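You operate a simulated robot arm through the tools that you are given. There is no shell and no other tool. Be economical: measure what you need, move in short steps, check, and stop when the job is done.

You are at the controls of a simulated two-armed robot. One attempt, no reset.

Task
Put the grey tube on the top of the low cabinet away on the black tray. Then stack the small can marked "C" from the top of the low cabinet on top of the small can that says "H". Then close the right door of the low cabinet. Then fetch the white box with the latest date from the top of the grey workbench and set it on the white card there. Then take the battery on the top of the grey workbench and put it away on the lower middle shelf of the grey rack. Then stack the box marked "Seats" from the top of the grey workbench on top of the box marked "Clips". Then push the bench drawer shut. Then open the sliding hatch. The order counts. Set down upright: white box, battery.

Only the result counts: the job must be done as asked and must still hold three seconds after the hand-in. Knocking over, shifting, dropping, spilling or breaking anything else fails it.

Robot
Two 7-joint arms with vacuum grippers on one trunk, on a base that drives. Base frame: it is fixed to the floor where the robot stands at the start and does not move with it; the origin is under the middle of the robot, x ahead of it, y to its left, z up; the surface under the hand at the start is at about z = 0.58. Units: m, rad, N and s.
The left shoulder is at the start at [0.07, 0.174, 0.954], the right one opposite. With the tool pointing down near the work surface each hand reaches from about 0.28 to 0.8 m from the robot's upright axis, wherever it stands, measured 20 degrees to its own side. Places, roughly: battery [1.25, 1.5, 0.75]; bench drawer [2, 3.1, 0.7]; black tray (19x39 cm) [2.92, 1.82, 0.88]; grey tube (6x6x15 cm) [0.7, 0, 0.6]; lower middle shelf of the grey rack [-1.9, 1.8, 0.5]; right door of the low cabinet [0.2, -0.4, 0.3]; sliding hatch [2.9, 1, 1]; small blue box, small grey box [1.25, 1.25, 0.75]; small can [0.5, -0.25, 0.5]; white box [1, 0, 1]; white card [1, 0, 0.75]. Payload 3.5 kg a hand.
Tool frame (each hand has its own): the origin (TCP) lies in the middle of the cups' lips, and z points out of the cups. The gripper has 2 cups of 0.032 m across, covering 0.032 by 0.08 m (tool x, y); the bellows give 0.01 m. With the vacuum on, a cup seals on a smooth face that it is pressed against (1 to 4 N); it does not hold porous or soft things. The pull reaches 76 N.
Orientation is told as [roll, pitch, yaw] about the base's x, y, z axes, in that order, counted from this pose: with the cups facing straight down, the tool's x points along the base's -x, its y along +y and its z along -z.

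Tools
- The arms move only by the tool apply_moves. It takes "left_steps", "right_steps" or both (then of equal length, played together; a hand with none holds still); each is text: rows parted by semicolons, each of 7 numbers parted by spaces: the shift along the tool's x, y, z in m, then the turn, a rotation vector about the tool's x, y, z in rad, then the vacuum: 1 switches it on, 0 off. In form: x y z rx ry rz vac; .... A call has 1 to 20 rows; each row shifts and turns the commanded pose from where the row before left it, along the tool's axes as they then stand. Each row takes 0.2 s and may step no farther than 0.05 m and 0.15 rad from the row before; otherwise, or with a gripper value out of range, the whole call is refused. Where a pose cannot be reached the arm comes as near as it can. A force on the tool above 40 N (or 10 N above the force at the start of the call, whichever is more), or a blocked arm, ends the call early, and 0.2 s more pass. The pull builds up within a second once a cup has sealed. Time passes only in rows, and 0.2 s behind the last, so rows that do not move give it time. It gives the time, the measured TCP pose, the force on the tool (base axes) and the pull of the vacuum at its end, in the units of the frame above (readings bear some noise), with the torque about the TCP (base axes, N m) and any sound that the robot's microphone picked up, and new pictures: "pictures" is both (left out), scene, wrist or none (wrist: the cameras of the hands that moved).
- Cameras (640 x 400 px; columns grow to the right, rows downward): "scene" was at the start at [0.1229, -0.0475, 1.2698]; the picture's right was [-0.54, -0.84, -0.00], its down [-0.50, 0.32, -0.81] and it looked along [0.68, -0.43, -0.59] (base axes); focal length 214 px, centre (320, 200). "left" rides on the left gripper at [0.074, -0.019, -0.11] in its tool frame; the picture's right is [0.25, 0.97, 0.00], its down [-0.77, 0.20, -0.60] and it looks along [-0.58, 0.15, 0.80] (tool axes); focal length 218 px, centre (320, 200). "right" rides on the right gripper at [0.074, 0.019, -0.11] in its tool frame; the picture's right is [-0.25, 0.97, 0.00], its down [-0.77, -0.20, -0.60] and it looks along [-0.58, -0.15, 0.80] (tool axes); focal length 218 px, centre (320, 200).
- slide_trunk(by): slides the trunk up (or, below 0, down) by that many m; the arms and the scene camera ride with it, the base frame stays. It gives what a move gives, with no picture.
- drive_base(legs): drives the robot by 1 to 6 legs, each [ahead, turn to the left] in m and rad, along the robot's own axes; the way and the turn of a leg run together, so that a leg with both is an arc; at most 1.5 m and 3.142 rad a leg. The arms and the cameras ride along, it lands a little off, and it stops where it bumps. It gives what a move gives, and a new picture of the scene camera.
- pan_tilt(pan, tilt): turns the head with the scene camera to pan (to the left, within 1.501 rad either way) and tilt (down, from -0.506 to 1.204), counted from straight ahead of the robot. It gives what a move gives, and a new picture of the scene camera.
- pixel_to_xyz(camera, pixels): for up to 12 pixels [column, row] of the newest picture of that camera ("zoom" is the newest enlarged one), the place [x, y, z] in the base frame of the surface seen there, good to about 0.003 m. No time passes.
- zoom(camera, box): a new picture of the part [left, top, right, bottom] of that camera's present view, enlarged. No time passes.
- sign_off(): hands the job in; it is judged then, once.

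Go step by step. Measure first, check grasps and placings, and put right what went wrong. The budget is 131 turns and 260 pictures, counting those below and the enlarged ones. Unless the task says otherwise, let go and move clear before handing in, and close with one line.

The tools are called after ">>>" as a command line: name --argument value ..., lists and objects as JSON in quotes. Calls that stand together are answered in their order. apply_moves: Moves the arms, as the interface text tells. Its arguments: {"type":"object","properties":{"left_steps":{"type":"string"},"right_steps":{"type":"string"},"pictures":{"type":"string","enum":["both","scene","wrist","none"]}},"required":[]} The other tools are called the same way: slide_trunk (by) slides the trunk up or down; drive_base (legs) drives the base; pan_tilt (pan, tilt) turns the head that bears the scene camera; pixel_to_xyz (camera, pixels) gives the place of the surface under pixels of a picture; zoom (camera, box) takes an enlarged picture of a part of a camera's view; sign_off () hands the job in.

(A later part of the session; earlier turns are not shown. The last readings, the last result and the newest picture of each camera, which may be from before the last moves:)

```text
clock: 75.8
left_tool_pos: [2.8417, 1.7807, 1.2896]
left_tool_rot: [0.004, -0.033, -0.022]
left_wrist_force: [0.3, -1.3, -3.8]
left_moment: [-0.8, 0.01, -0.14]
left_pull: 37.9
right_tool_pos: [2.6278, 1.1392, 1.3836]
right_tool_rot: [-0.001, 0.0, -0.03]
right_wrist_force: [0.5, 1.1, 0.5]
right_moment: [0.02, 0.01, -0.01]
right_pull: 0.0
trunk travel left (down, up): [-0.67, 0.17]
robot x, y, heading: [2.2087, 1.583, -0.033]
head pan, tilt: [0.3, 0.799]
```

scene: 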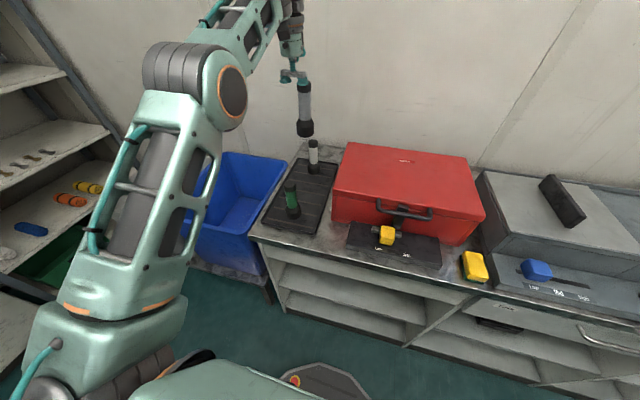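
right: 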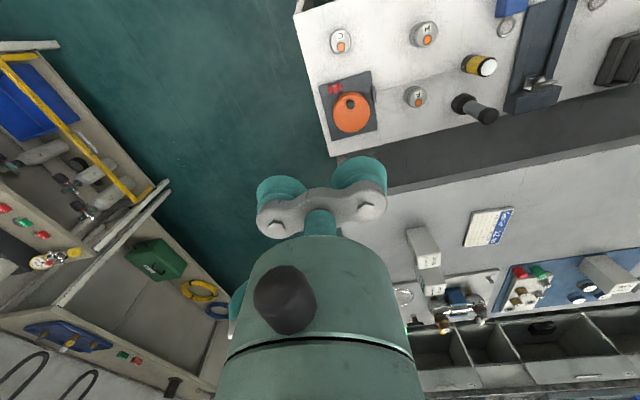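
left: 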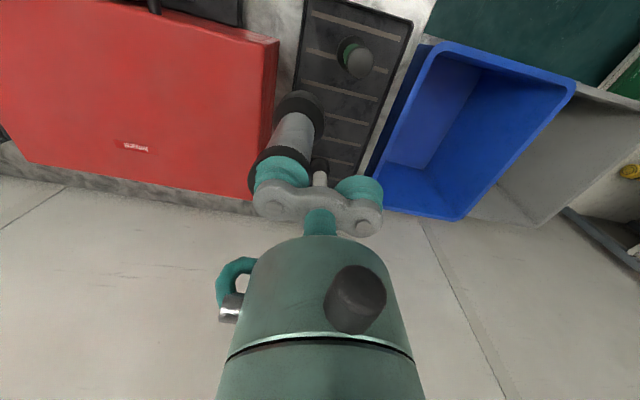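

The force is gone and the tube is still held. I'll check base clearance to the counter and drive closer.

>>> pixel_to_xyz --camera "scene" --pixels '[[320, 366], [345, 365], [345, 330], [300, 320], [270, 300]]'

>>> drive_base --legs '[[0.1, 0.03]]'

```text
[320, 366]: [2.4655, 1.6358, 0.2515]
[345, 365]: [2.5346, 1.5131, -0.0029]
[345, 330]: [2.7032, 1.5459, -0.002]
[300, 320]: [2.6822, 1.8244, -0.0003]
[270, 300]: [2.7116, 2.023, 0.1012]
```

```text
clock: 77.0
left_tool_pos: [2.9346, 1.7985, 1.2889]
left_tool_rot: [0.002, -0.036, 0.008]
left_wrist_force: [1.4, 0.2, -3.3]
left_moment: [-0.76, -0.03, -0.15]
left_pull: 38.0
right_tool_pos: [2.7385, 1.1501, 1.3831]
right_tool_rot: [0.0, -0.002, 0.0]
right_wrist_force: [-0.6, 0.4, 0.2]
right_moment: [0.0, -0.01, 0.02]
right_pull: 0.1
trunk travel left (down, up): [-0.67, 0.17]
robot x, y, heading: [2.3123, 1.5816, 0.002]
head pan, tilt: [0.3, 0.799]
```

scene: 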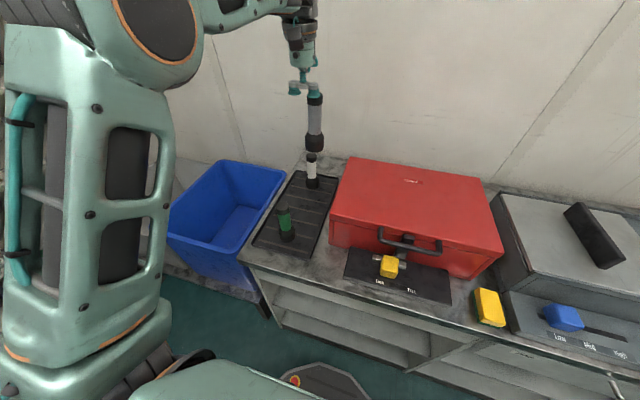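

Base clearance is fine. I'll level the hand, centre over (2.915,1.82) and lower to a few cm above the tray.

>>> apply_moves --left_steps "0.01 0.02 0.01 0 0.018 0 1;0.01 0.025 0.01 0 0.018 0 1;0 0 0.035 0 0 0 1;0 0 0.04 0 0 0 1;0 0 0.04 0 0 0 1;0 0 0.04 0 0 0 1;0 0 0.03 0 0 0 1;0 0 0.02 0 0 0 1;0 0 0 0 0 0 1" --pictures "both"

```text
clock: 79.0
left_tool_pos: [2.9115, 1.8432, 1.0645]
left_tool_rot: [0.0, 0.003, 0.009]
left_wrist_force: [0.2, 0.7, -3.5]
left_moment: [-0.79, -0.02, -0.12]
left_pull: 37.0
right_tool_pos: [2.7406, 1.1513, 1.3839]
right_tool_rot: [0.001, -0.001, 0.0]
right_wrist_force: [-0.3, -0.2, 0.8]
right_moment: [0.0, 0.01, 0.0]
right_pull: 0.0
trunk travel left (down, up): [-0.67, 0.17]
robot x, y, heading: [2.3103, 1.581, 0.0]
head pan, tilt: [0.3, 0.799]
```

scene: 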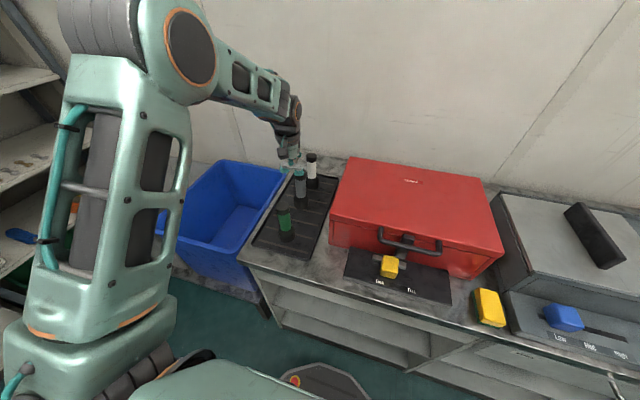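
left: 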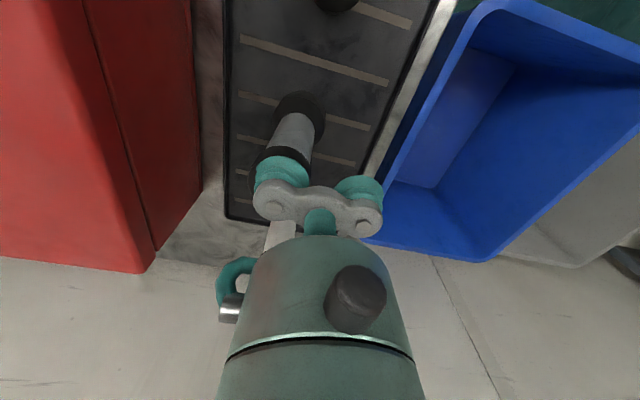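

The tube is centred between the neighbours and inside the rim. I'll lower to contact in small steps.

>>> apply_moves --left_steps "0 0 0.015 0 0 0 1;0 0 0.008 0 0 0 1;0 0 0.003 0 0 0 1;0 0 0.003 0 0 0 1;0 0 0.002 0 0 0 1;0 0 0 0 0 0 1" --pictures "none"

```text
clock: 80.4
left_tool_pos: [2.9123, 1.8441, 1.0337]
left_tool_rot: [0.003, -0.002, 0.009]
left_wrist_force: [-1.2, 2.4, 14.2]
left_moment: [-1.18, -0.17, -0.17]
left_pull: 38.2
right_tool_pos: [2.7397, 1.1512, 1.3841]
right_tool_rot: [0.0, -0.004, 0.002]
right_wrist_force: [0.3, 0.3, 0.2]
right_moment: [0.0, 0.0, -0.02]
right_pull: 0.1
trunk travel left (down, up): [-0.67, 0.17]
robot x, y, heading: [2.3098, 1.5796, -0.001]
head pan, tilt: [0.3, 0.799]
```

Contact was made (Fz 14). I'll release and rise.

>>> apply_moves --left_steps "0 0 0 0 0 0 0;0 0 0 0 0 0 0;0 0 0 0 0 0 0;0 0 -0.005 0 0 0 0;0 0 -0.01 0 0 0 0;0 0 -0.03 0 0 0 0;0 0 -0.04 0 0 0 0;0 0 -0.04 0 0 0 0;0 0 -0.04 0 0 0 0;0 0 -0.04 0 0 0 0;0 0 -0.03 0 0 0 0" --pictures "both"

```text
clock: 82.8
left_tool_pos: [2.913, 1.8419, 1.2682]
left_tool_rot: [0.0, 0.004, 0.009]
left_wrist_force: [-0.1, -0.5, 0.2]
left_moment: [0.02, -0.01, 0.01]
left_pull: 0.0
right_tool_pos: [2.7404, 1.1502, 1.383]
right_tool_rot: [0.0, -0.001, 0.001]
right_wrist_force: [0.1, -0.4, 0.3]
right_moment: [-0.02, -0.02, 0.0]
right_pull: 0.0
trunk travel left (down, up): [-0.67, 0.17]
robot x, y, heading: [2.3101, 1.5761, 0.002]
head pan, tilt: [0.3, 0.799]
```

scene: 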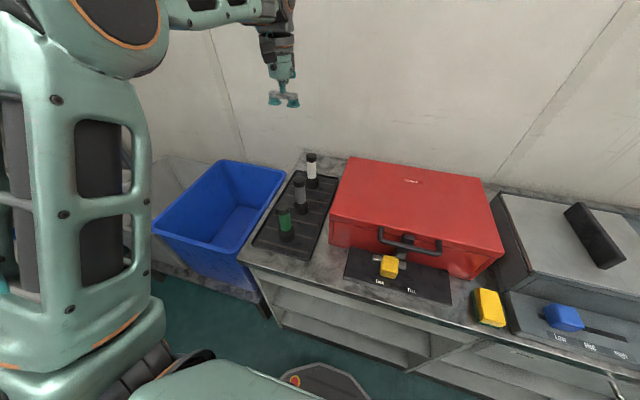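
left: 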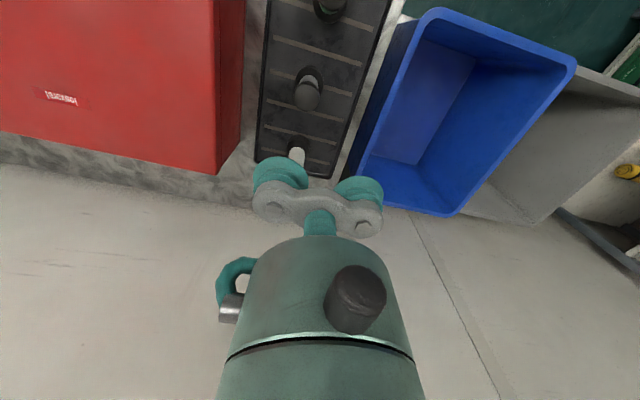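

The tube stands on the tray at (300,195). While here I'll retract the arm and look at the hatch to the right.

>>> apply_moves --left_steps "0.045 -0.02 0 0 0 0 0;0.045 -0.02 0 0 0 0 0;0.045 -0.02 0 0 0 0 0;0.045 -0.02 0 0 0 0 0;0.045 -0.02 0 0 0 0 0;0.045 -0.02 0 0 0 0 0;0.045 -0.02 0 0 0 0 0;0.045 -0.02 0 0 0 0 0;0.045 -0.02 0 0 0 0 0;0.04 -0.02 0 0 0 0 0" --pictures "none"

>>> pan_tilt --pan -0.65 --tilt 0.75

>>> zoom --camera "scene" --box '[140, 150, 400, 312]'

```text
clock: 85.0
left_tool_pos: [2.4712, 1.6387, 1.2692]
left_tool_rot: [0.003, 0.001, 0.008]
left_wrist_force: [4.1, 6.7, 0.4]
left_moment: [-0.73, 0.51, -0.41]
left_pull: 0.1
left hand out of reach, approached as far as the arm can: row 3
right_tool_pos: [2.7399, 1.1488, 1.3843]
right_tool_rot: [0.0, 0.0, 0.001]
right_wrist_force: [-0.2, -0.4, 0.4]
right_moment: [0.02, 0.02, 0.0]
right_pull: 0.0
trunk travel left (down, up): [-0.67, 0.17]
robot x, y, heading: [2.3105, 1.582, -0.0]
head pan, tilt: [0.3, 0.799]
```

```text
clock: 86.2
left_tool_pos: [2.4729, 1.6386, 1.2698]
left_tool_rot: [0.002, 0.001, 0.009]
left_wrist_force: [0.2, 0.8, 0.9]
left_moment: [0.04, -0.01, 0.01]
left_pull: 0.1
right_tool_pos: [2.7414, 1.1508, 1.384]
right_tool_rot: [0.002, -0.003, -0.001]
right_wrist_force: [0.4, 0.0, -0.2]
right_moment: [0.01, 0.0, -0.02]
right_pull: 0.1
trunk travel left (down, up): [-0.67, 0.17]
robot x, y, heading: [2.3101, 1.5812, -0.002]
head pan, tilt: [-0.649, 0.75]
```

scene: 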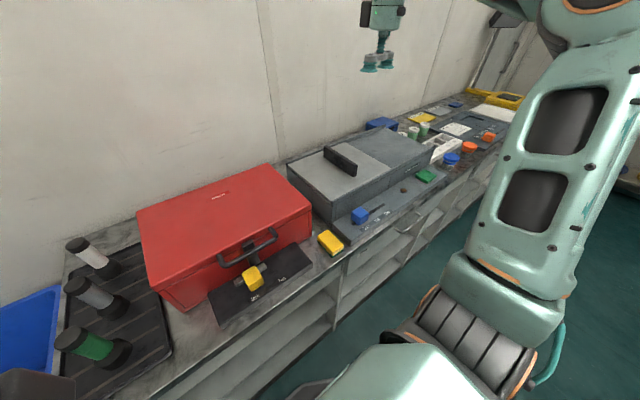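

```text
2.46 times, centred on (270, 231) of scene
```

zoom: 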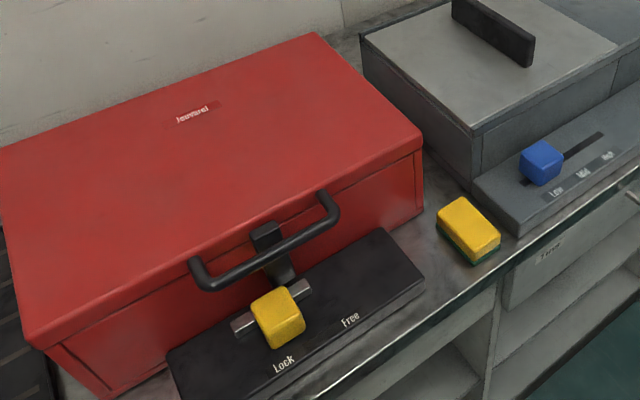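

>>> pixel_to_xyz --camera "zoom" --pixels '[[455, 10], [532, 55], [400, 45], [475, 128], [364, 40], [612, 45], [520, 75], [580, 40], [490, 20], [430, 15]]'

>>> zoom --camera "scene" --box '[280, 110, 480, 235]'

```text
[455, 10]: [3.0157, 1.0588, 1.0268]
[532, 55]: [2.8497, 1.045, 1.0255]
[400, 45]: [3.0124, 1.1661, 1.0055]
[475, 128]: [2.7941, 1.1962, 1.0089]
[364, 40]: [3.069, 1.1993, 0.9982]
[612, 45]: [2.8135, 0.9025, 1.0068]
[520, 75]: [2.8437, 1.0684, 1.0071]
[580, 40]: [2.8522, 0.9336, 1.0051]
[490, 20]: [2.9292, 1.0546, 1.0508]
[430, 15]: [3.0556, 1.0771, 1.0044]
```

```text
3.20 times, centred on (380, 172) of scene
```

zoom: 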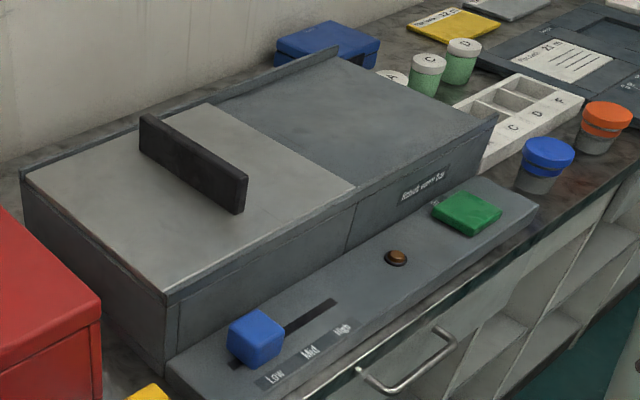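

>>> zoom --camera "scene" --box '[385, 155, 445, 195]'

>>> pan_tilt --pan 1.45 --tilt 0.5

```text
10.00 times, centred on (415, 175) of scene
```

zoom: 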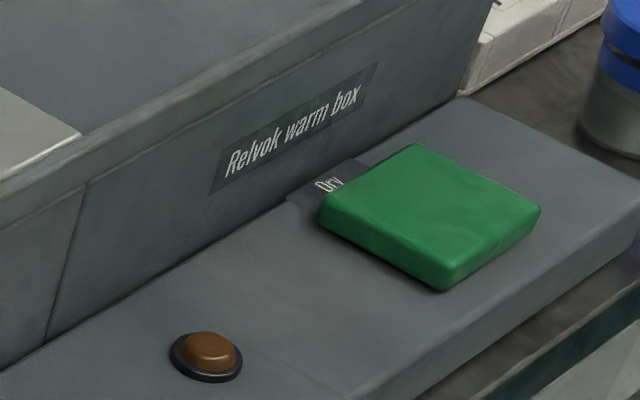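

```text
clock: 88.2
left_tool_pos: [2.474, 1.6402, 1.2716]
left_tool_rot: [-0.005, 0.002, 0.009]
left_wrist_force: [-0.1, -0.2, 0.5]
left_moment: [0.01, 0.0, 0.02]
left_pull: 0.1
right_tool_pos: [2.7406, 1.1508, 1.3832]
right_tool_rot: [0.0, -0.001, 0.0]
right_wrist_force: [0.1, -0.5, 0.0]
right_moment: [-0.02, 0.01, 0.02]
right_pull: 0.1
trunk travel left (down, up): [-0.67, 0.17]
robot x, y, heading: [2.3136, 1.5782, 0.003]
head pan, tilt: [1.45, 0.499]
```

scene: 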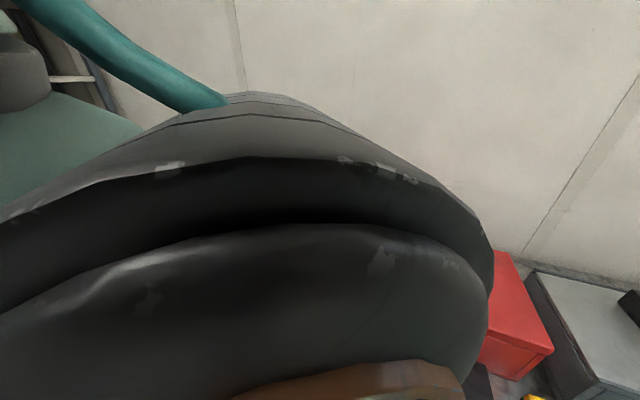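

Now I'll drive back to the cabinet: back out, down the aisle, around the workbench end.

>>> drive_base --legs '[[-0.31, 0], [0, -1.571], [1.25, 0], [1.2, 0], [0, -1.571]]'

>>> pan_tilt --pan 0 --tilt 0.6

```text
clock: 109.6
left_tool_pos: [1.8203, -0.9383, 1.271]
left_tool_rot: [-0.012, 0.001, -3.131]
left_wrist_force: [0.4, -0.4, -0.3]
left_moment: [0.0, 0.04, -0.03]
left_pull: 0.0
right_tool_pos: [1.5543, -0.4496, 1.3828]
right_tool_rot: [0.0, 0.001, -3.142]
right_wrist_force: [-0.8, -0.4, -0.4]
right_moment: [0.01, 0.01, 0.02]
right_pull: 0.0
trunk travel left (down, up): [-0.67, 0.17]
robot x, y, heading: [1.9845, -0.8832, -3.142]
head pan, tilt: [1.45, 0.499]
```

scene: 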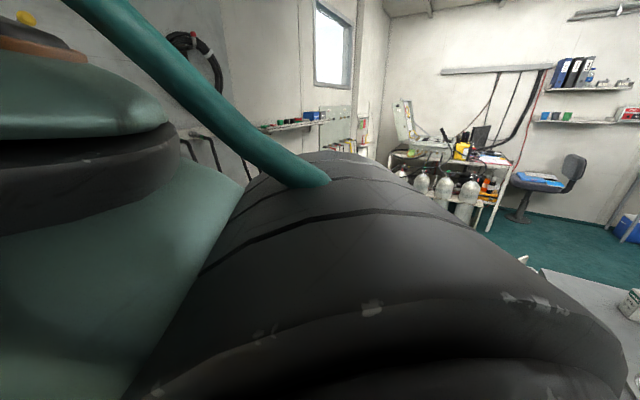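

```text
clock: 111.2
left_tool_pos: [1.8204, -0.9396, 1.2709]
left_tool_rot: [-0.01, 0.001, -3.132]
left_wrist_force: [-0.6, 0.8, 0.0]
left_moment: [-0.01, -0.03, -0.03]
left_pull: 0.0
right_tool_pos: [1.5536, -0.4486, 1.3834]
right_tool_rot: [0.0, -0.001, -3.141]
right_wrist_force: [-0.3, 0.3, 0.6]
right_moment: [0.02, -0.01, 0.03]
right_pull: 0.0
trunk travel left (down, up): [-0.67, 0.17]
robot x, y, heading: [1.9845, -0.8779, -3.139]
head pan, tilt: [0.0, 0.6]
```

scene: 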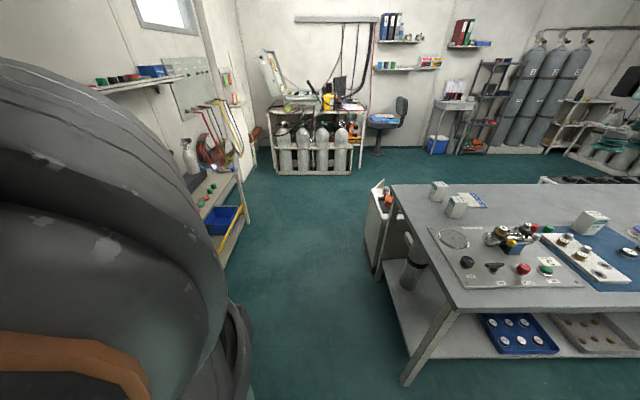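

Path is clear. I'll go around the cabinet back to the front.

>>> drive_base --legs '[[0, 0.08], [1.2, 0], [0, -0.08], [1.13, 0], [0, -1.571], [0.97, 0]]'

>>> drive_base --legs '[[0, -1.571]]'

>>> pan_tilt --pan -0.35 --tilt 0.9

```text
clock: 132.0
left_tool_pos: [-0.3793, 0.1109, 1.2718]
left_tool_rot: [-0.011, 0.0, 1.575]
left_wrist_force: [-0.3, 0.2, -0.9]
left_moment: [-0.01, 0.03, 0.01]
left_pull: 0.1
right_tool_pos: [0.1117, 0.3733, 1.3849]
right_tool_rot: [0.0, -0.002, 1.564]
right_wrist_force: [0.2, -0.2, 0.6]
right_moment: [0.02, 0.0, 0.03]
right_pull: 0.1
trunk travel left (down, up): [-0.67, 0.17]
robot x, y, heading: [-0.3182, -0.0471, 1.569]
head pan, tilt: [0.0, 0.6]
```

scene: 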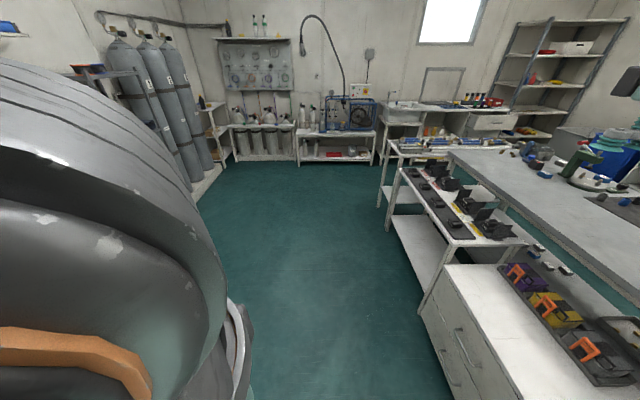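

```text
clock: 136.2
left_tool_pos: [-0.1545, 0.0039, 1.2713]
left_tool_rot: [-0.009, 0.002, 0.0]
left_wrist_force: [-0.2, 0.2, 1.0]
left_moment: [-0.02, -0.01, -0.02]
left_pull: 0.1
right_tool_pos: [0.1069, -0.4877, 1.3835]
right_tool_rot: [-0.001, 0.001, -0.008]
right_wrist_force: [0.7, 0.0, -0.2]
right_moment: [0.02, 0.0, 0.01]
right_pull: 0.1
trunk travel left (down, up): [-0.67, 0.17]
robot x, y, heading: [-0.3217, -0.0547, -0.006]
head pan, tilt: [0.0, 0.6]
```

scene: 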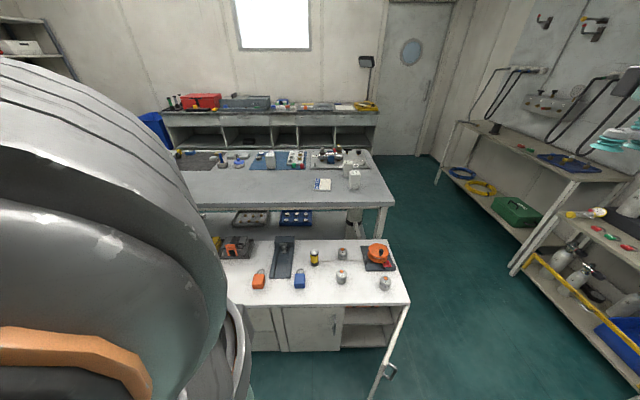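

```text
clock: 137.1
left_tool_pos: [-0.1548, 0.0042, 1.2723]
left_tool_rot: [-0.009, 0.002, 0.0]
left_wrist_force: [0.4, 0.1, 0.3]
left_moment: [-0.02, 0.03, -0.01]
left_pull: 0.0
right_tool_pos: [0.1061, -0.4871, 1.3833]
right_tool_rot: [-0.001, 0.002, -0.008]
right_wrist_force: [1.1, 0.7, 0.1]
right_moment: [-0.02, 0.01, -0.01]
right_pull: 0.0
trunk travel left (down, up): [-0.67, 0.17]
robot x, y, heading: [-0.3211, -0.0505, -0.005]
head pan, tilt: [-0.351, 0.901]
```

scene: 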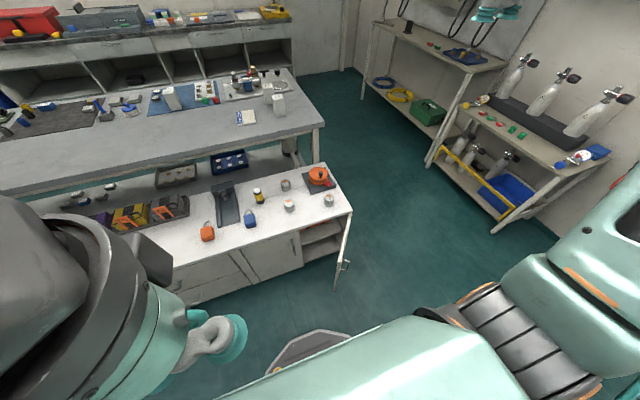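

I'll lower the trunk and drive 0.2 forward, then bring the right hand above can C.

>>> drive_base --legs '[[0.2, 0]]'

>>> slide_trunk --by -0.22

```text
clock: 138.6
left_tool_pos: [0.041, 0.0022, 1.2719]
left_tool_rot: [-0.011, 0.002, -0.002]
left_wrist_force: [0.5, -0.9, 0.3]
left_moment: [0.03, 0.0, 0.0]
left_pull: 0.0
right_tool_pos: [0.3022, -0.4912, 1.3849]
right_tool_rot: [0.0, -0.002, -0.009]
right_wrist_force: [-0.4, 0.0, 0.5]
right_moment: [0.03, 0.0, 0.02]
right_pull: 0.0
trunk travel left (down, up): [-0.67, 0.17]
robot x, y, heading: [-0.1257, -0.0547, -0.013]
head pan, tilt: [-0.351, 0.901]
```

scene: 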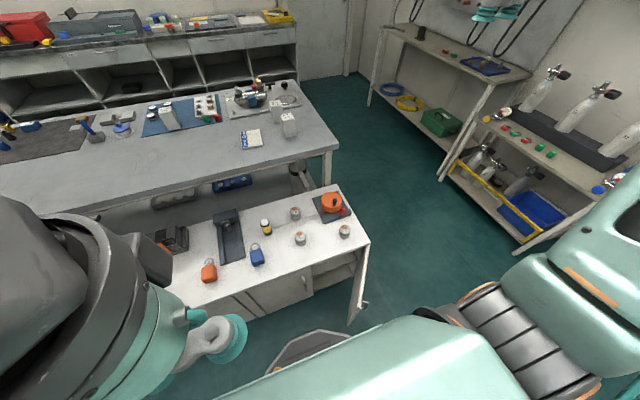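

```text
clock: 141.0
left_tool_pos: [0.0419, 0.0018, 1.0512]
left_tool_rot: [-0.011, 0.001, -0.002]
left_wrist_force: [0.0, -0.1, -0.4]
left_moment: [0.0, 0.01, 0.04]
left_pull: 0.0
right_tool_pos: [0.3035, -0.4898, 1.1637]
right_tool_rot: [0.001, -0.002, -0.01]
right_wrist_force: [-0.7, 0.4, -0.8]
right_moment: [0.0, -0.02, 0.04]
right_pull: 0.0
trunk travel left (down, up): [-0.45, 0.39]
robot x, y, heading: [-0.124, -0.0596, -0.01]
head pan, tilt: [-0.351, 0.901]
```

>>> apply_moves --right_steps "-0.0117 0.0103 0.041 0 0 0 0;-0.0117 0.0103 0.041 0 0 0 0;-0.0117 0.0103 0.041 0 0 0 0;-0.0117 0.0103 0.041 0 0 0 0;-0.0117 0.0103 0.041 0 0 0 0;-0.0117 0.0103 0.041 0 0 0 0;-0.0117 0.0103 0.041 0 0 0 0;-0.0117 0.0103 0.041 0 0 0 0;-0.0117 0.0103 0.041 0 0 0 0;-0.0117 0.0103 0.041 0 0 0.01 0;0 0 0 0 0 0 0" --pictures "wrist"

>>> zoom --camera "right" --box '[240, 0, 480, 150]'

```text
clock: 143.4
left_tool_pos: [0.0419, 0.0024, 1.0518]
left_tool_rot: [-0.01, 0.001, -0.001]
left_wrist_force: [-0.5, 0.4, 0.5]
left_moment: [0.0, 0.0, -0.02]
left_pull: 0.1
right_tool_pos: [0.4235, -0.3908, 0.7545]
right_tool_rot: [-0.001, -0.001, -0.021]
right_wrist_force: [-0.7, -1.3, 0.8]
right_moment: [0.02, -0.01, -0.02]
right_pull: 0.0
trunk travel left (down, up): [-0.45, 0.39]
robot x, y, heading: [-0.1222, -0.0573, -0.011]
head pan, tilt: [-0.351, 0.901]
```

right: 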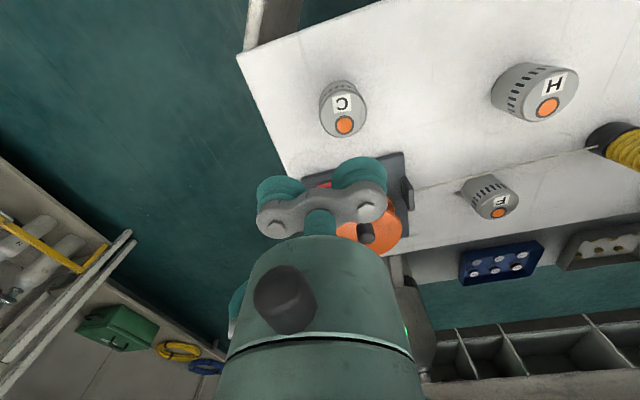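

```text
2.67 times, centred on (360, 75) of right
```

zoom: 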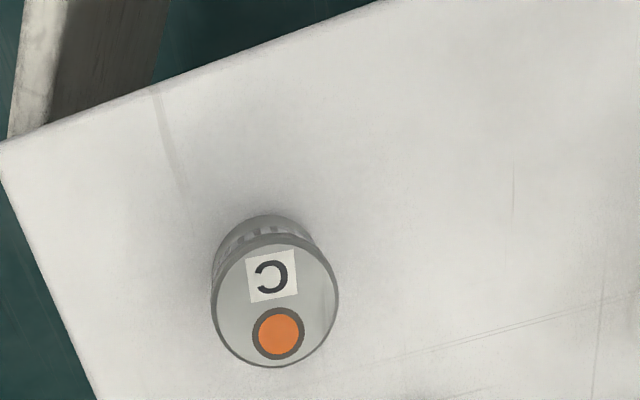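

>>> pixel_to_xyz --camera "zoom" --pixels '[[219, 300], [332, 300], [275, 241], [275, 361], [275, 301], [278, 333], [272, 275]]'

>>> pixel_to_xyz --camera "right" --pixels '[[517, 96], [576, 90], [545, 70], [548, 118], [546, 95], [372, 200], [485, 187]]'

```text
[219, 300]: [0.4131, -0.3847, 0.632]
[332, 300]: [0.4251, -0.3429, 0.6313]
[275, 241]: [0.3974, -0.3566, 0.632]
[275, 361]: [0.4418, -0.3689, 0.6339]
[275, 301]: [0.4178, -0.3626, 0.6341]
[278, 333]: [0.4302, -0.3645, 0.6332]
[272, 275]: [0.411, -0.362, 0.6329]
```

```text
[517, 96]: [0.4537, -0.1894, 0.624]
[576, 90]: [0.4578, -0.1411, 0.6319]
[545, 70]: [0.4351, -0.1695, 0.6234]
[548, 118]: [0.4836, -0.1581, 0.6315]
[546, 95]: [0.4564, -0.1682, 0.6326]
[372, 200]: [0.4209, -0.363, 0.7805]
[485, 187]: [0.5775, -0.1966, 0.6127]
```

C top centre is (0.419,-0.3635,0.632). I'll adjust and descend with vacuum.

>>> apply_moves --right_steps "0.0045 0.0033 0.04 0 0 0.02 0;0 0 0.04 0 0 0 0;0 0 0.03 0 0 0 0;0 0 0.01 0 0 0 1;0 0 0.004 0 0 0 1;0 0 0.003 0 0 0 1;0 0 0 0 0 0 1;0 0 0 0 0 0 1;0 0 0 0 0 0 1" --pictures "wrist"

```text
clock: 145.4
left_tool_pos: [0.0404, 0.0032, 1.0519]
left_tool_rot: [-0.01, 0.002, -0.001]
left_wrist_force: [-0.4, -0.4, 0.1]
left_moment: [0.01, 0.01, 0.02]
left_pull: 0.1
right_tool_pos: [0.4181, -0.3846, 0.627]
right_tool_rot: [-0.001, -0.005, -0.042]
right_wrist_force: [6.7, -7.7, 25.4]
right_moment: [1.08, -0.24, -0.16]
right_pull: 38.3
trunk travel left (down, up): [-0.45, 0.39]
robot x, y, heading: [-0.1253, -0.0564, -0.006]
head pan, tilt: [-0.351, 0.901]
```

right: 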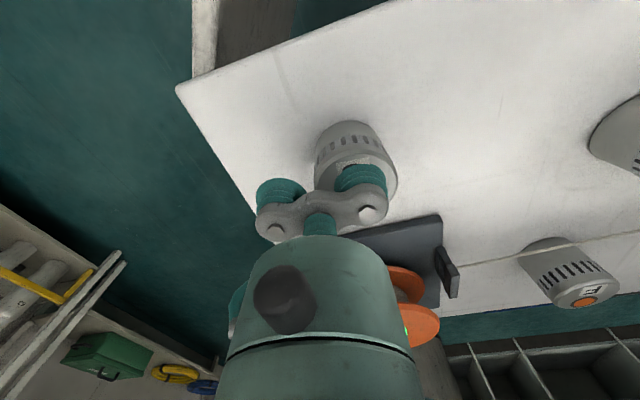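

C is sealed. I'll lift and carry it toward H.

>>> apply_moves --right_steps "0 0 -0.01 0 0 0 1;0 0 -0.03 0 0 0 1;0 0 -0.04 0 0 -0.02 1;0 0 -0.04 0 0 -0.02 1;-0.008 0.0397 0 0 0 0 1;-0.008 0.0397 0 0 0 0 1;-0.008 0.0397 0 0 0 0 1;-0.008 0.0397 0 0 0 0 1;-0.008 0.0397 0 0 0 0 1;0 0 0 0 0 0 1" --pictures "both"

```text
clock: 147.6
left_tool_pos: [0.0416, 0.0014, 1.0513]
left_tool_rot: [-0.012, 0.001, -0.003]
left_wrist_force: [0.9, -0.5, 0.5]
left_moment: [0.01, -0.01, -0.02]
left_pull: 0.0
right_tool_pos: [0.4577, -0.186, 0.7463]
right_tool_rot: [0.001, -0.001, 0.001]
right_wrist_force: [0.6, 0.6, -1.2]
right_moment: [0.87, -0.01, -0.02]
right_pull: 37.6
trunk travel left (down, up): [-0.45, 0.39]
robot x, y, heading: [-0.1241, -0.0539, -0.009]
head pan, tilt: [-0.351, 0.901]
```

scene: 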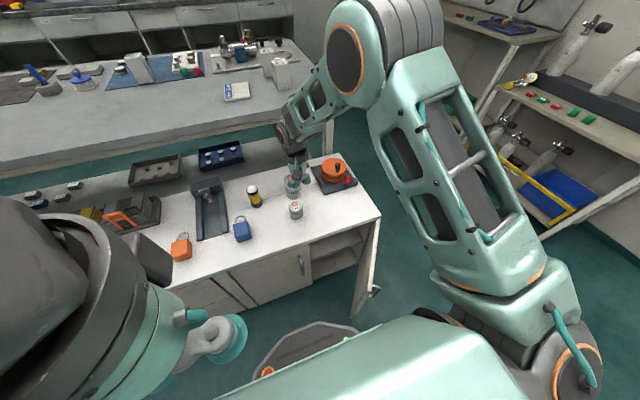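
right: 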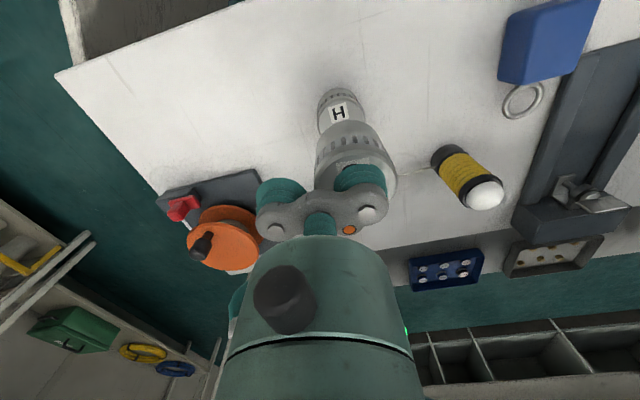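

C hangs above H. I'll measure both for alignment.

>>> zoom --camera "right" --box '[290, 75, 420, 205]'

>>> zoom --camera "scene" --box '[265, 165, 325, 225]'

```text
3.08 times, centred on (355, 140) of right
```

zoom: 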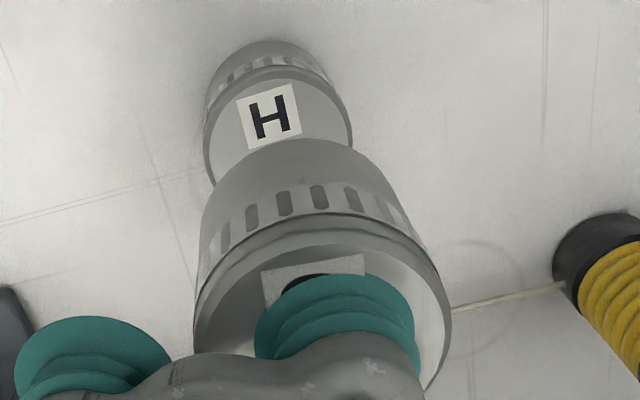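

```text
6.67 times, centred on (295, 195) of scene
```

zoom: 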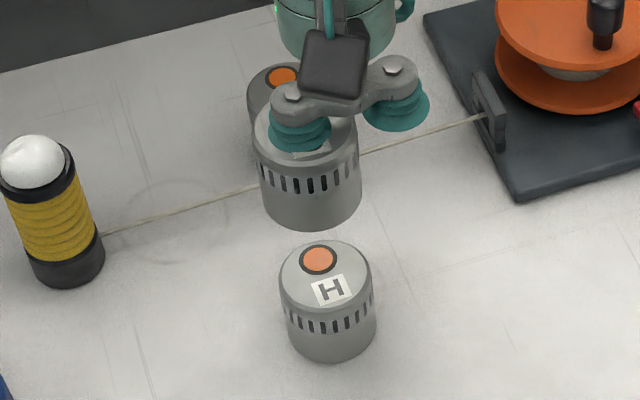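

>>> pixel_to_xyz --camera "zoom" --pixels '[[284, 278], [368, 278], [324, 243], [328, 310], [326, 277], [345, 135], [310, 168], [312, 200], [262, 135], [335, 340], [300, 325], [370, 320]]'

>>> pixel_to_xyz --camera "right" --pixels '[[335, 100], [357, 118], [333, 112], [394, 175], [318, 180], [355, 160]]'

```text
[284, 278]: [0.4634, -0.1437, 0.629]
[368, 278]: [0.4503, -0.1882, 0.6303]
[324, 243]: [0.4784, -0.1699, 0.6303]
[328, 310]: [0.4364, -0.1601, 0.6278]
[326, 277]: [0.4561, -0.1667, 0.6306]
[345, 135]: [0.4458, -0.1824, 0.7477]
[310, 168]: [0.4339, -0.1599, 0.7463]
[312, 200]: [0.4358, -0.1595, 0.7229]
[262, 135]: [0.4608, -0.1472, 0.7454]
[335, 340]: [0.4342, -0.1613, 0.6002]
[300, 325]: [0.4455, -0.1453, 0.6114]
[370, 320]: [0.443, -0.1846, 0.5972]
```

```text
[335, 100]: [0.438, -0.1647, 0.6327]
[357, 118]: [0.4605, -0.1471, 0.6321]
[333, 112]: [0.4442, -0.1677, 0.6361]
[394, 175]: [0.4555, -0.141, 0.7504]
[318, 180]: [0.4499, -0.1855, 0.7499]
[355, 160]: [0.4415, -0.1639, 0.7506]
```

Aligned within ~2 mm. I'll nudge and lower onto H.

>>> apply_moves --right_steps "-0.001 -0.0015 0.03 0 0 0 1;0 0 0.025 0 0 0 1;0 0 0.005 0 0 0 1;0 0 0.003 0 0 0 1;0 0 0.003 0 0 0 1;0 0 0 0 0 0 1" --pictures "scene"

>>> zoom --camera "scene" --box '[255, 155, 335, 225]'

```text
clock: 149.0
left_tool_pos: [0.0412, 0.0024, 1.0502]
left_tool_rot: [-0.012, 0.002, -0.001]
left_wrist_force: [-0.4, 0.3, -0.5]
left_moment: [-0.02, -0.04, -0.01]
left_pull: 0.0
right_tool_pos: [0.4583, -0.1872, 0.6806]
right_tool_rot: [-0.001, -0.001, 0.001]
right_wrist_force: [-0.5, 0.4, 1.2]
right_moment: [0.94, -0.03, 0.01]
right_pull: 37.3
trunk travel left (down, up): [-0.45, 0.39]
robot x, y, heading: [-0.125, -0.0578, -0.012]
head pan, tilt: [-0.351, 0.901]
```

scene: 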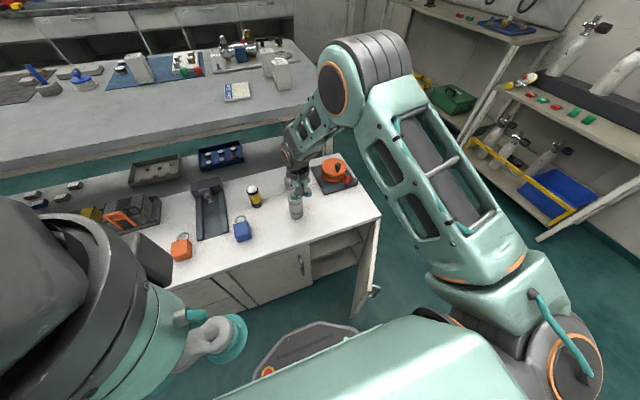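

```text
5.71 times, centred on (295, 190) of scene
```

zoom: 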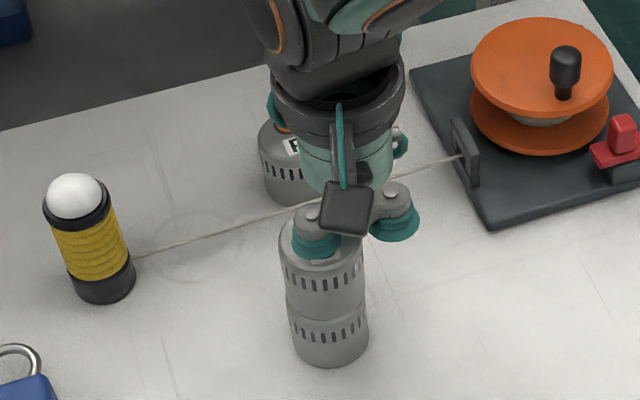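

C sits on H with light contact. I'll press slightly, then release and rise straight up.

>>> apply_moves --right_steps "0 0 0.002 0 0 0 1;0 0 0 0 0 0 0;0 0 0 0 0 0 0;0 0 0 0 0 0 0;0 0 -0.003 0 0 0 0;0 0 -0.01 0 0 0 0;0 0 -0.03 0 0 0 0;0 0 -0.04 0 0 0 0;0 0 -0.04 0 0 0 0;0.02 -0.03 -0.03 0 0 0 0;0.02 -0.03 -0.03 0 0 0 0;0.02 -0.03 -0.03 0 0 0 0" --pictures "scene"

>>> zoom --camera "scene" --box '[255, 155, 335, 225]'

```text
clock: 151.6
left_tool_pos: [0.0409, 0.0012, 1.0516]
left_tool_rot: [-0.011, 0.0, -0.001]
left_wrist_force: [0.2, -0.1, -0.3]
left_moment: [0.0, 0.0, 0.0]
left_pull: 0.1
right_tool_pos: [0.3963, -0.2798, 0.8932]
right_tool_rot: [-0.001, -0.001, -0.001]
right_wrist_force: [-0.5, -1.2, 1.0]
right_moment: [-0.02, -0.01, 0.0]
right_pull: 0.1
trunk travel left (down, up): [-0.45, 0.39]
robot x, y, heading: [-0.1241, -0.0548, -0.01]
head pan, tilt: [-0.351, 0.901]
```

scene: 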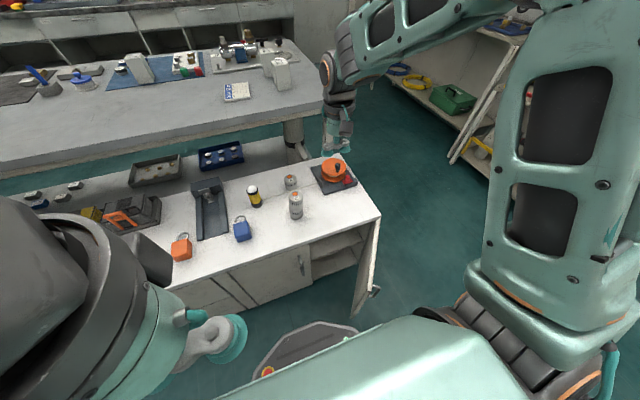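

```text
5.71 times, centred on (295, 190) of scene
```

zoom: 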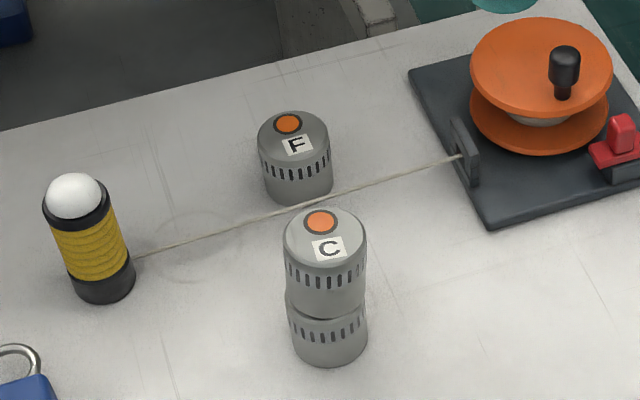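

C is on H. Next is the door: back up, lower the trunk, and point the right tool forward to push the door.

>>> drive_base --legs '[[-0.42, 0]]'

>>> slide_trunk --by -0.3

>>> apply_moves --right_steps "0 0 0 0 -0.15 0 0;0 0 0 0 -0.15 0 0;0 0 0 0 -0.15 0 0;0 0 0 0 -0.15 0 0;0 0 0 0 -0.15 0 0;0 0 0 0 -0.15 0 0;0 0 0 0 -0.15 0 0;0 0 0 0 -0.15 0 0;0 0 0 0 -0.15 0 0;0 0 0 0 -0.15 0 0;0 0 0 0 -0.07 0 0;0 0 0 0 0 0 0" --pictures "both"

```text
clock: 154.2
left_tool_pos: [-0.3852, 0.0071, 1.0521]
left_tool_rot: [-0.01, 0.002, -0.002]
left_wrist_force: [0.8, 0.2, 0.2]
left_moment: [0.01, -0.02, -0.01]
left_pull: 0.0
right_tool_pos: [-0.0289, -0.2733, 0.893]
right_tool_rot: [0.0, -0.003, 0.0]
right_wrist_force: [-0.3, 0.9, 0.7]
right_moment: [-0.01, 0.01, 0.0]
right_pull: 0.0
trunk travel left (down, up): [-0.45, 0.39]
robot x, y, heading: [-0.549, -0.0514, -0.01]
head pan, tilt: [-0.351, 0.901]
```

scene: 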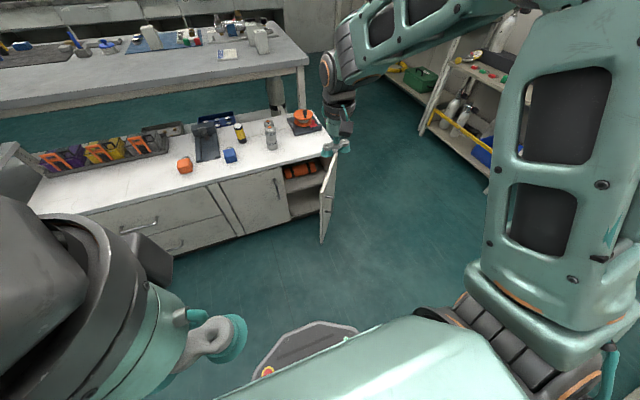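

```text
clock: 157.2
left_tool_pos: [-0.3839, 0.0054, 0.7509]
left_tool_rot: [-0.01, 0.002, -0.002]
left_wrist_force: [-0.1, 0.4, 0.4]
left_moment: [0.02, -0.01, -0.03]
left_pull: 0.1
right_tool_pos: [-0.0278, -0.2738, 0.5939]
right_tool_rot: [0.0, -0.001, 0.0]
right_wrist_force: [-0.2, -1.2, 0.1]
right_moment: [-0.01, 0.01, 0.0]
right_pull: 0.1
trunk travel left (down, up): [-0.15, 0.69]
robot x, y, heading: [-0.5522, -0.0547, -0.011]
head pan, tilt: [-0.351, 0.901]
```

```text
clock: 159.8
left_tool_pos: [-0.3828, 0.0074, 0.7515]
left_tool_rot: [-0.01, 0.002, -0.001]
left_wrist_force: [-0.1, -0.7, -0.3]
left_moment: [0.0, 0.02, 0.02]
left_pull: 0.0
right_tool_pos: [-0.0219, -0.2819, 0.6004]
right_tool_rot: [0.29, -1.354, -0.313]
right_wrist_force: [0.3, -0.2, 0.0]
right_moment: [0.0, -0.02, -0.02]
right_pull: 0.0
right hand out of reach, approached as far as the arm can: row 9, 10, 11
trunk travel left (down, up): [-0.15, 0.69]
robot x, y, heading: [-0.5483, -0.0506, -0.01]
head pan, tilt: [-0.351, 0.901]
```

scene: 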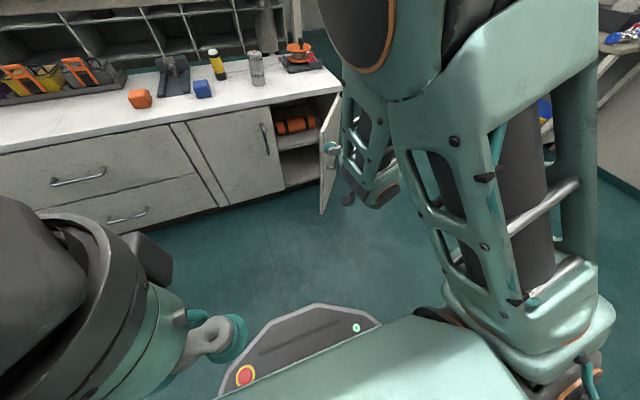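
right: 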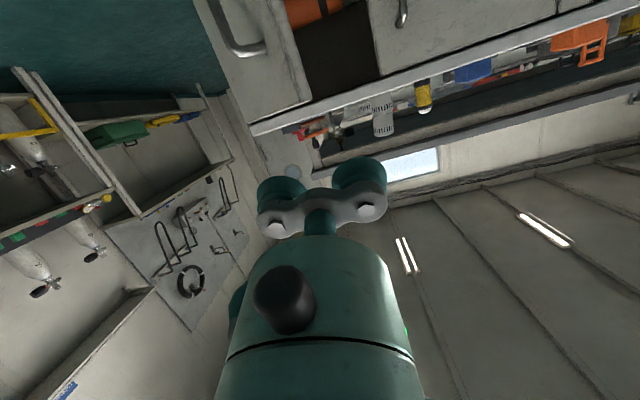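

The tool points nearly +x. I'll lower it to z≈0.34 outside the door, right of its edge.

>>> apply_moves --right_steps "0.038 -0.022 0.012 0 0 0 0;0.038 -0.022 0.012 0 0 0 0;0.038 -0.022 0.012 0 0 0 0;0.038 -0.022 0.012 0 -0.05 0 0;0.038 -0.022 0.012 0 -0.05 0 0;0.038 -0.022 0.012 0 -0.05 0 0;0 0 0 0 0 0 0" --pictures "both"

```text
clock: 161.4
left_tool_pos: [-0.3847, 0.0065, 0.7511]
left_tool_rot: [-0.011, 0.002, -0.002]
left_wrist_force: [0.1, -0.6, 0.2]
left_moment: [0.05, 0.0, 0.01]
left_pull: 0.0
right_tool_pos: [0.0018, -0.4048, 0.3582]
right_tool_rot: [-0.003, -1.501, 0.003]
right_wrist_force: [-0.8, -0.5, 0.0]
right_moment: [-0.03, -0.02, 0.01]
right_pull: 0.1
right hand out of reach, approached as far as the arm can: row 1
trunk travel left (down, up): [-0.15, 0.69]
robot x, y, heading: [-0.5516, -0.0522, -0.015]
head pan, tilt: [-0.351, 0.901]
```

scene: 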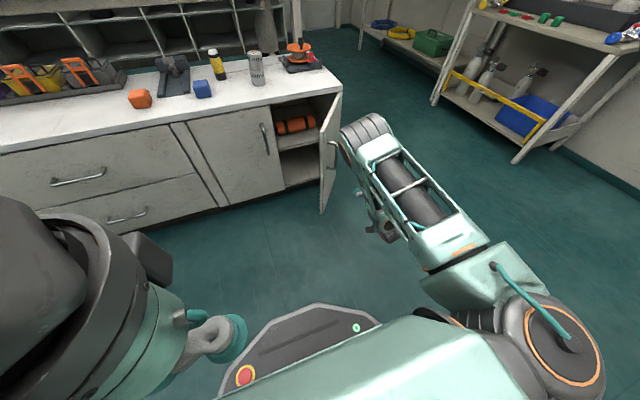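
right: 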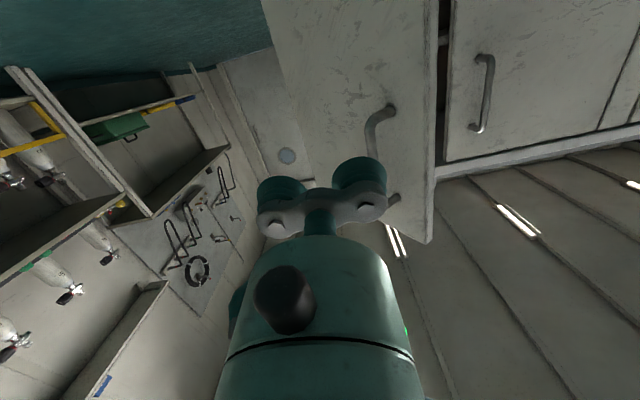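

>>> pixel_to_xyz --camera "scene" --pixels '[[352, 128], [380, 120], [345, 150], [362, 185], [322, 130], [321, 205], [338, 95], [340, 155], [385, 225]]'

>>> pixel_to_xyz --camera "right" --pixels '[[375, 130], [390, 108], [392, 197], [300, 60], [430, 238], [435, 60], [320, 150], [410, 60]]'

```text
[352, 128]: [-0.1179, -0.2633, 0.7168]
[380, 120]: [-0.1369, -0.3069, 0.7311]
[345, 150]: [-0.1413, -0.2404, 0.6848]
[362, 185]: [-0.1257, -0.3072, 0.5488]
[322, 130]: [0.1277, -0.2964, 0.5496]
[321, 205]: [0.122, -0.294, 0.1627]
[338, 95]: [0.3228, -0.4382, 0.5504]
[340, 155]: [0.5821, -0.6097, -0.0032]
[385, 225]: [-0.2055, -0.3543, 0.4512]
```

```text
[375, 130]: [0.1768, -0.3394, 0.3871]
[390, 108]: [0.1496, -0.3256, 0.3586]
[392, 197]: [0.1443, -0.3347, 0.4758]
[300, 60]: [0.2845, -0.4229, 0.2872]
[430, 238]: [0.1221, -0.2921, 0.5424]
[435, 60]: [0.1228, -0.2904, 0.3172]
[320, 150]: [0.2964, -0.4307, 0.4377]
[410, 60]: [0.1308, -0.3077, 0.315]
```

The handle spans z 0.36–0.48, so I'll push below it at z≈0.28, starting around y=-0.345 and moving toward +x.

>>> apply_moves --right_steps "0.04 0.03 0.02 0 0 0 0;0.04 0.03 0.02 0 0 0 0;0 0.005 0.03 0 0 0 0;0 0.005 0.03 0 0 0 0;0 0.007 0.03 0 0 0 0;0 0.007 0.03 0 0 0 0;0 0.007 0.03 0 0 0 0;0 0.007 0.03 0 0 0 0;0 0 0 0 0 0 0" --pictures "both"

```text
refused: row 1 steps farther than a row can; nothing moved
```

>>> apply_moves --right_steps "0.035 0.025 0.01 0 0 0 0;0.035 0.025 0.01 0 0 0 0;0 0.01 0.03 0 0 0 0;0 0.005 0.03 0 0 0 0;0 0.007 0.03 0 0 0 0;0 0.007 0.03 0 0 0 0;0 0.007 0.03 0 0 0 0;0 0.007 0.03 0 0 0 0;0 0 0 0 0 0 0" --pictures "both"

```text
clock: 162.9
left_tool_pos: [-0.3847, 0.0063, 0.752]
left_tool_rot: [-0.01, 0.002, 0.002]
left_wrist_force: [-0.3, 0.3, 0.3]
left_moment: [0.0, 0.0, -0.03]
left_pull: 0.0
right_tool_pos: [0.153, -0.3141, 0.2724]
right_tool_rot: [0.137, -1.494, -0.128]
right_wrist_force: [-8.4, 6.9, 3.1]
right_moment: [0.03, 0.11, 0.14]
right_pull: 0.0
trunk travel left (down, up): [-0.15, 0.69]
robot x, y, heading: [-0.5466, -0.0527, -0.008]
head pan, tilt: [-0.351, 0.901]
stopped in row 7 (right hand): the force on the tool passed its limit at 59 N (the readings are from after the stop); the commanded pose is now the measured one
```

scene: 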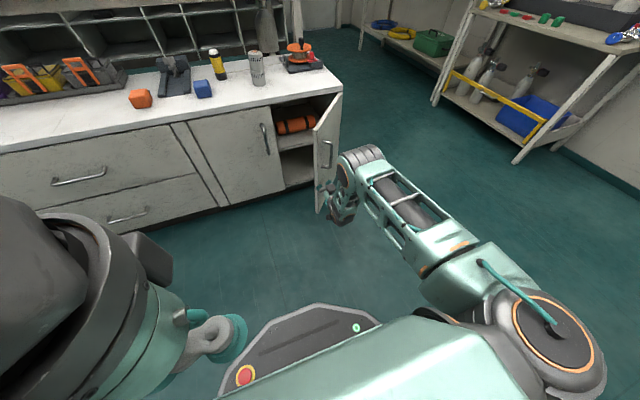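
right: 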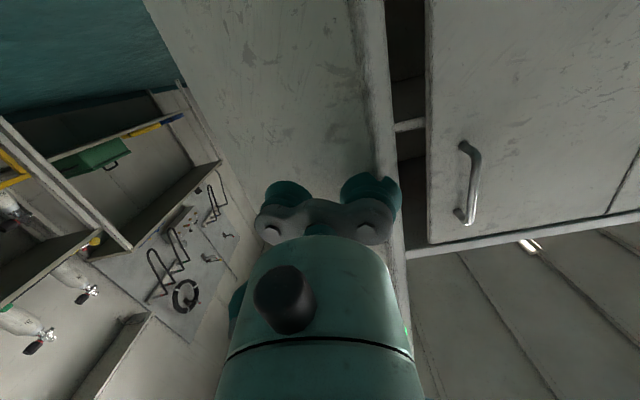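

The door began to move, but pushing pure +x jammed on the slope. I'll follow the door's arc in smaller steps.

>>> apply_moves --right_steps "0 0.01 0.008 0 0 0 0;0 0.01 0.01 0 0 0 0;0 0.01 0.01 0 0 0 0;0 0.01 0.01 0 0 0 0;0 0.01 0.014 0 0 0 0;0 0.01 0.014 0 0 0 0;0 0.008 0.014 0 0 0 0;0 0.006 0.015 0 0 0 0;0 0.006 0.015 0 0 0 0;0 0.005 0.015 0 0 0 0;0 0.004 0.015 0 0 0 0;0 0 0 0 0 0 0" --pictures "both"

```text
clock: 165.6
left_tool_pos: [-0.3842, 0.0076, 0.7513]
left_tool_rot: [-0.012, 0.001, 0.001]
left_wrist_force: [-0.4, 0.2, 0.0]
left_moment: [-0.02, -0.05, 0.01]
left_pull: 0.2
right_tool_pos: [0.2878, -0.2243, 0.2652]
right_tool_rot: [0.114, -1.496, -0.108]
right_wrist_force: [-0.2, -0.2, -0.8]
right_moment: [0.01, 0.02, 0.02]
right_pull: 0.1
right hand out of reach, approached as far as the arm can: row 11
trunk travel left (down, up): [-0.15, 0.69]
robot x, y, heading: [-0.5488, -0.0532, -0.007]
head pan, tilt: [-0.351, 0.901]
```

scene: 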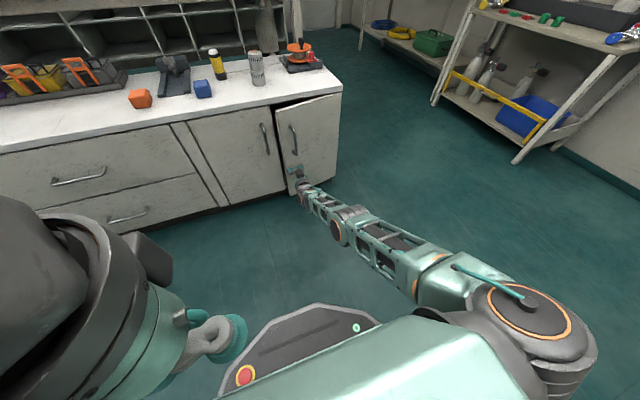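
right: 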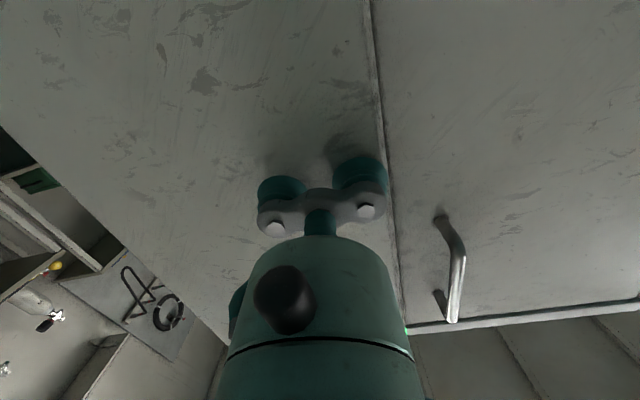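

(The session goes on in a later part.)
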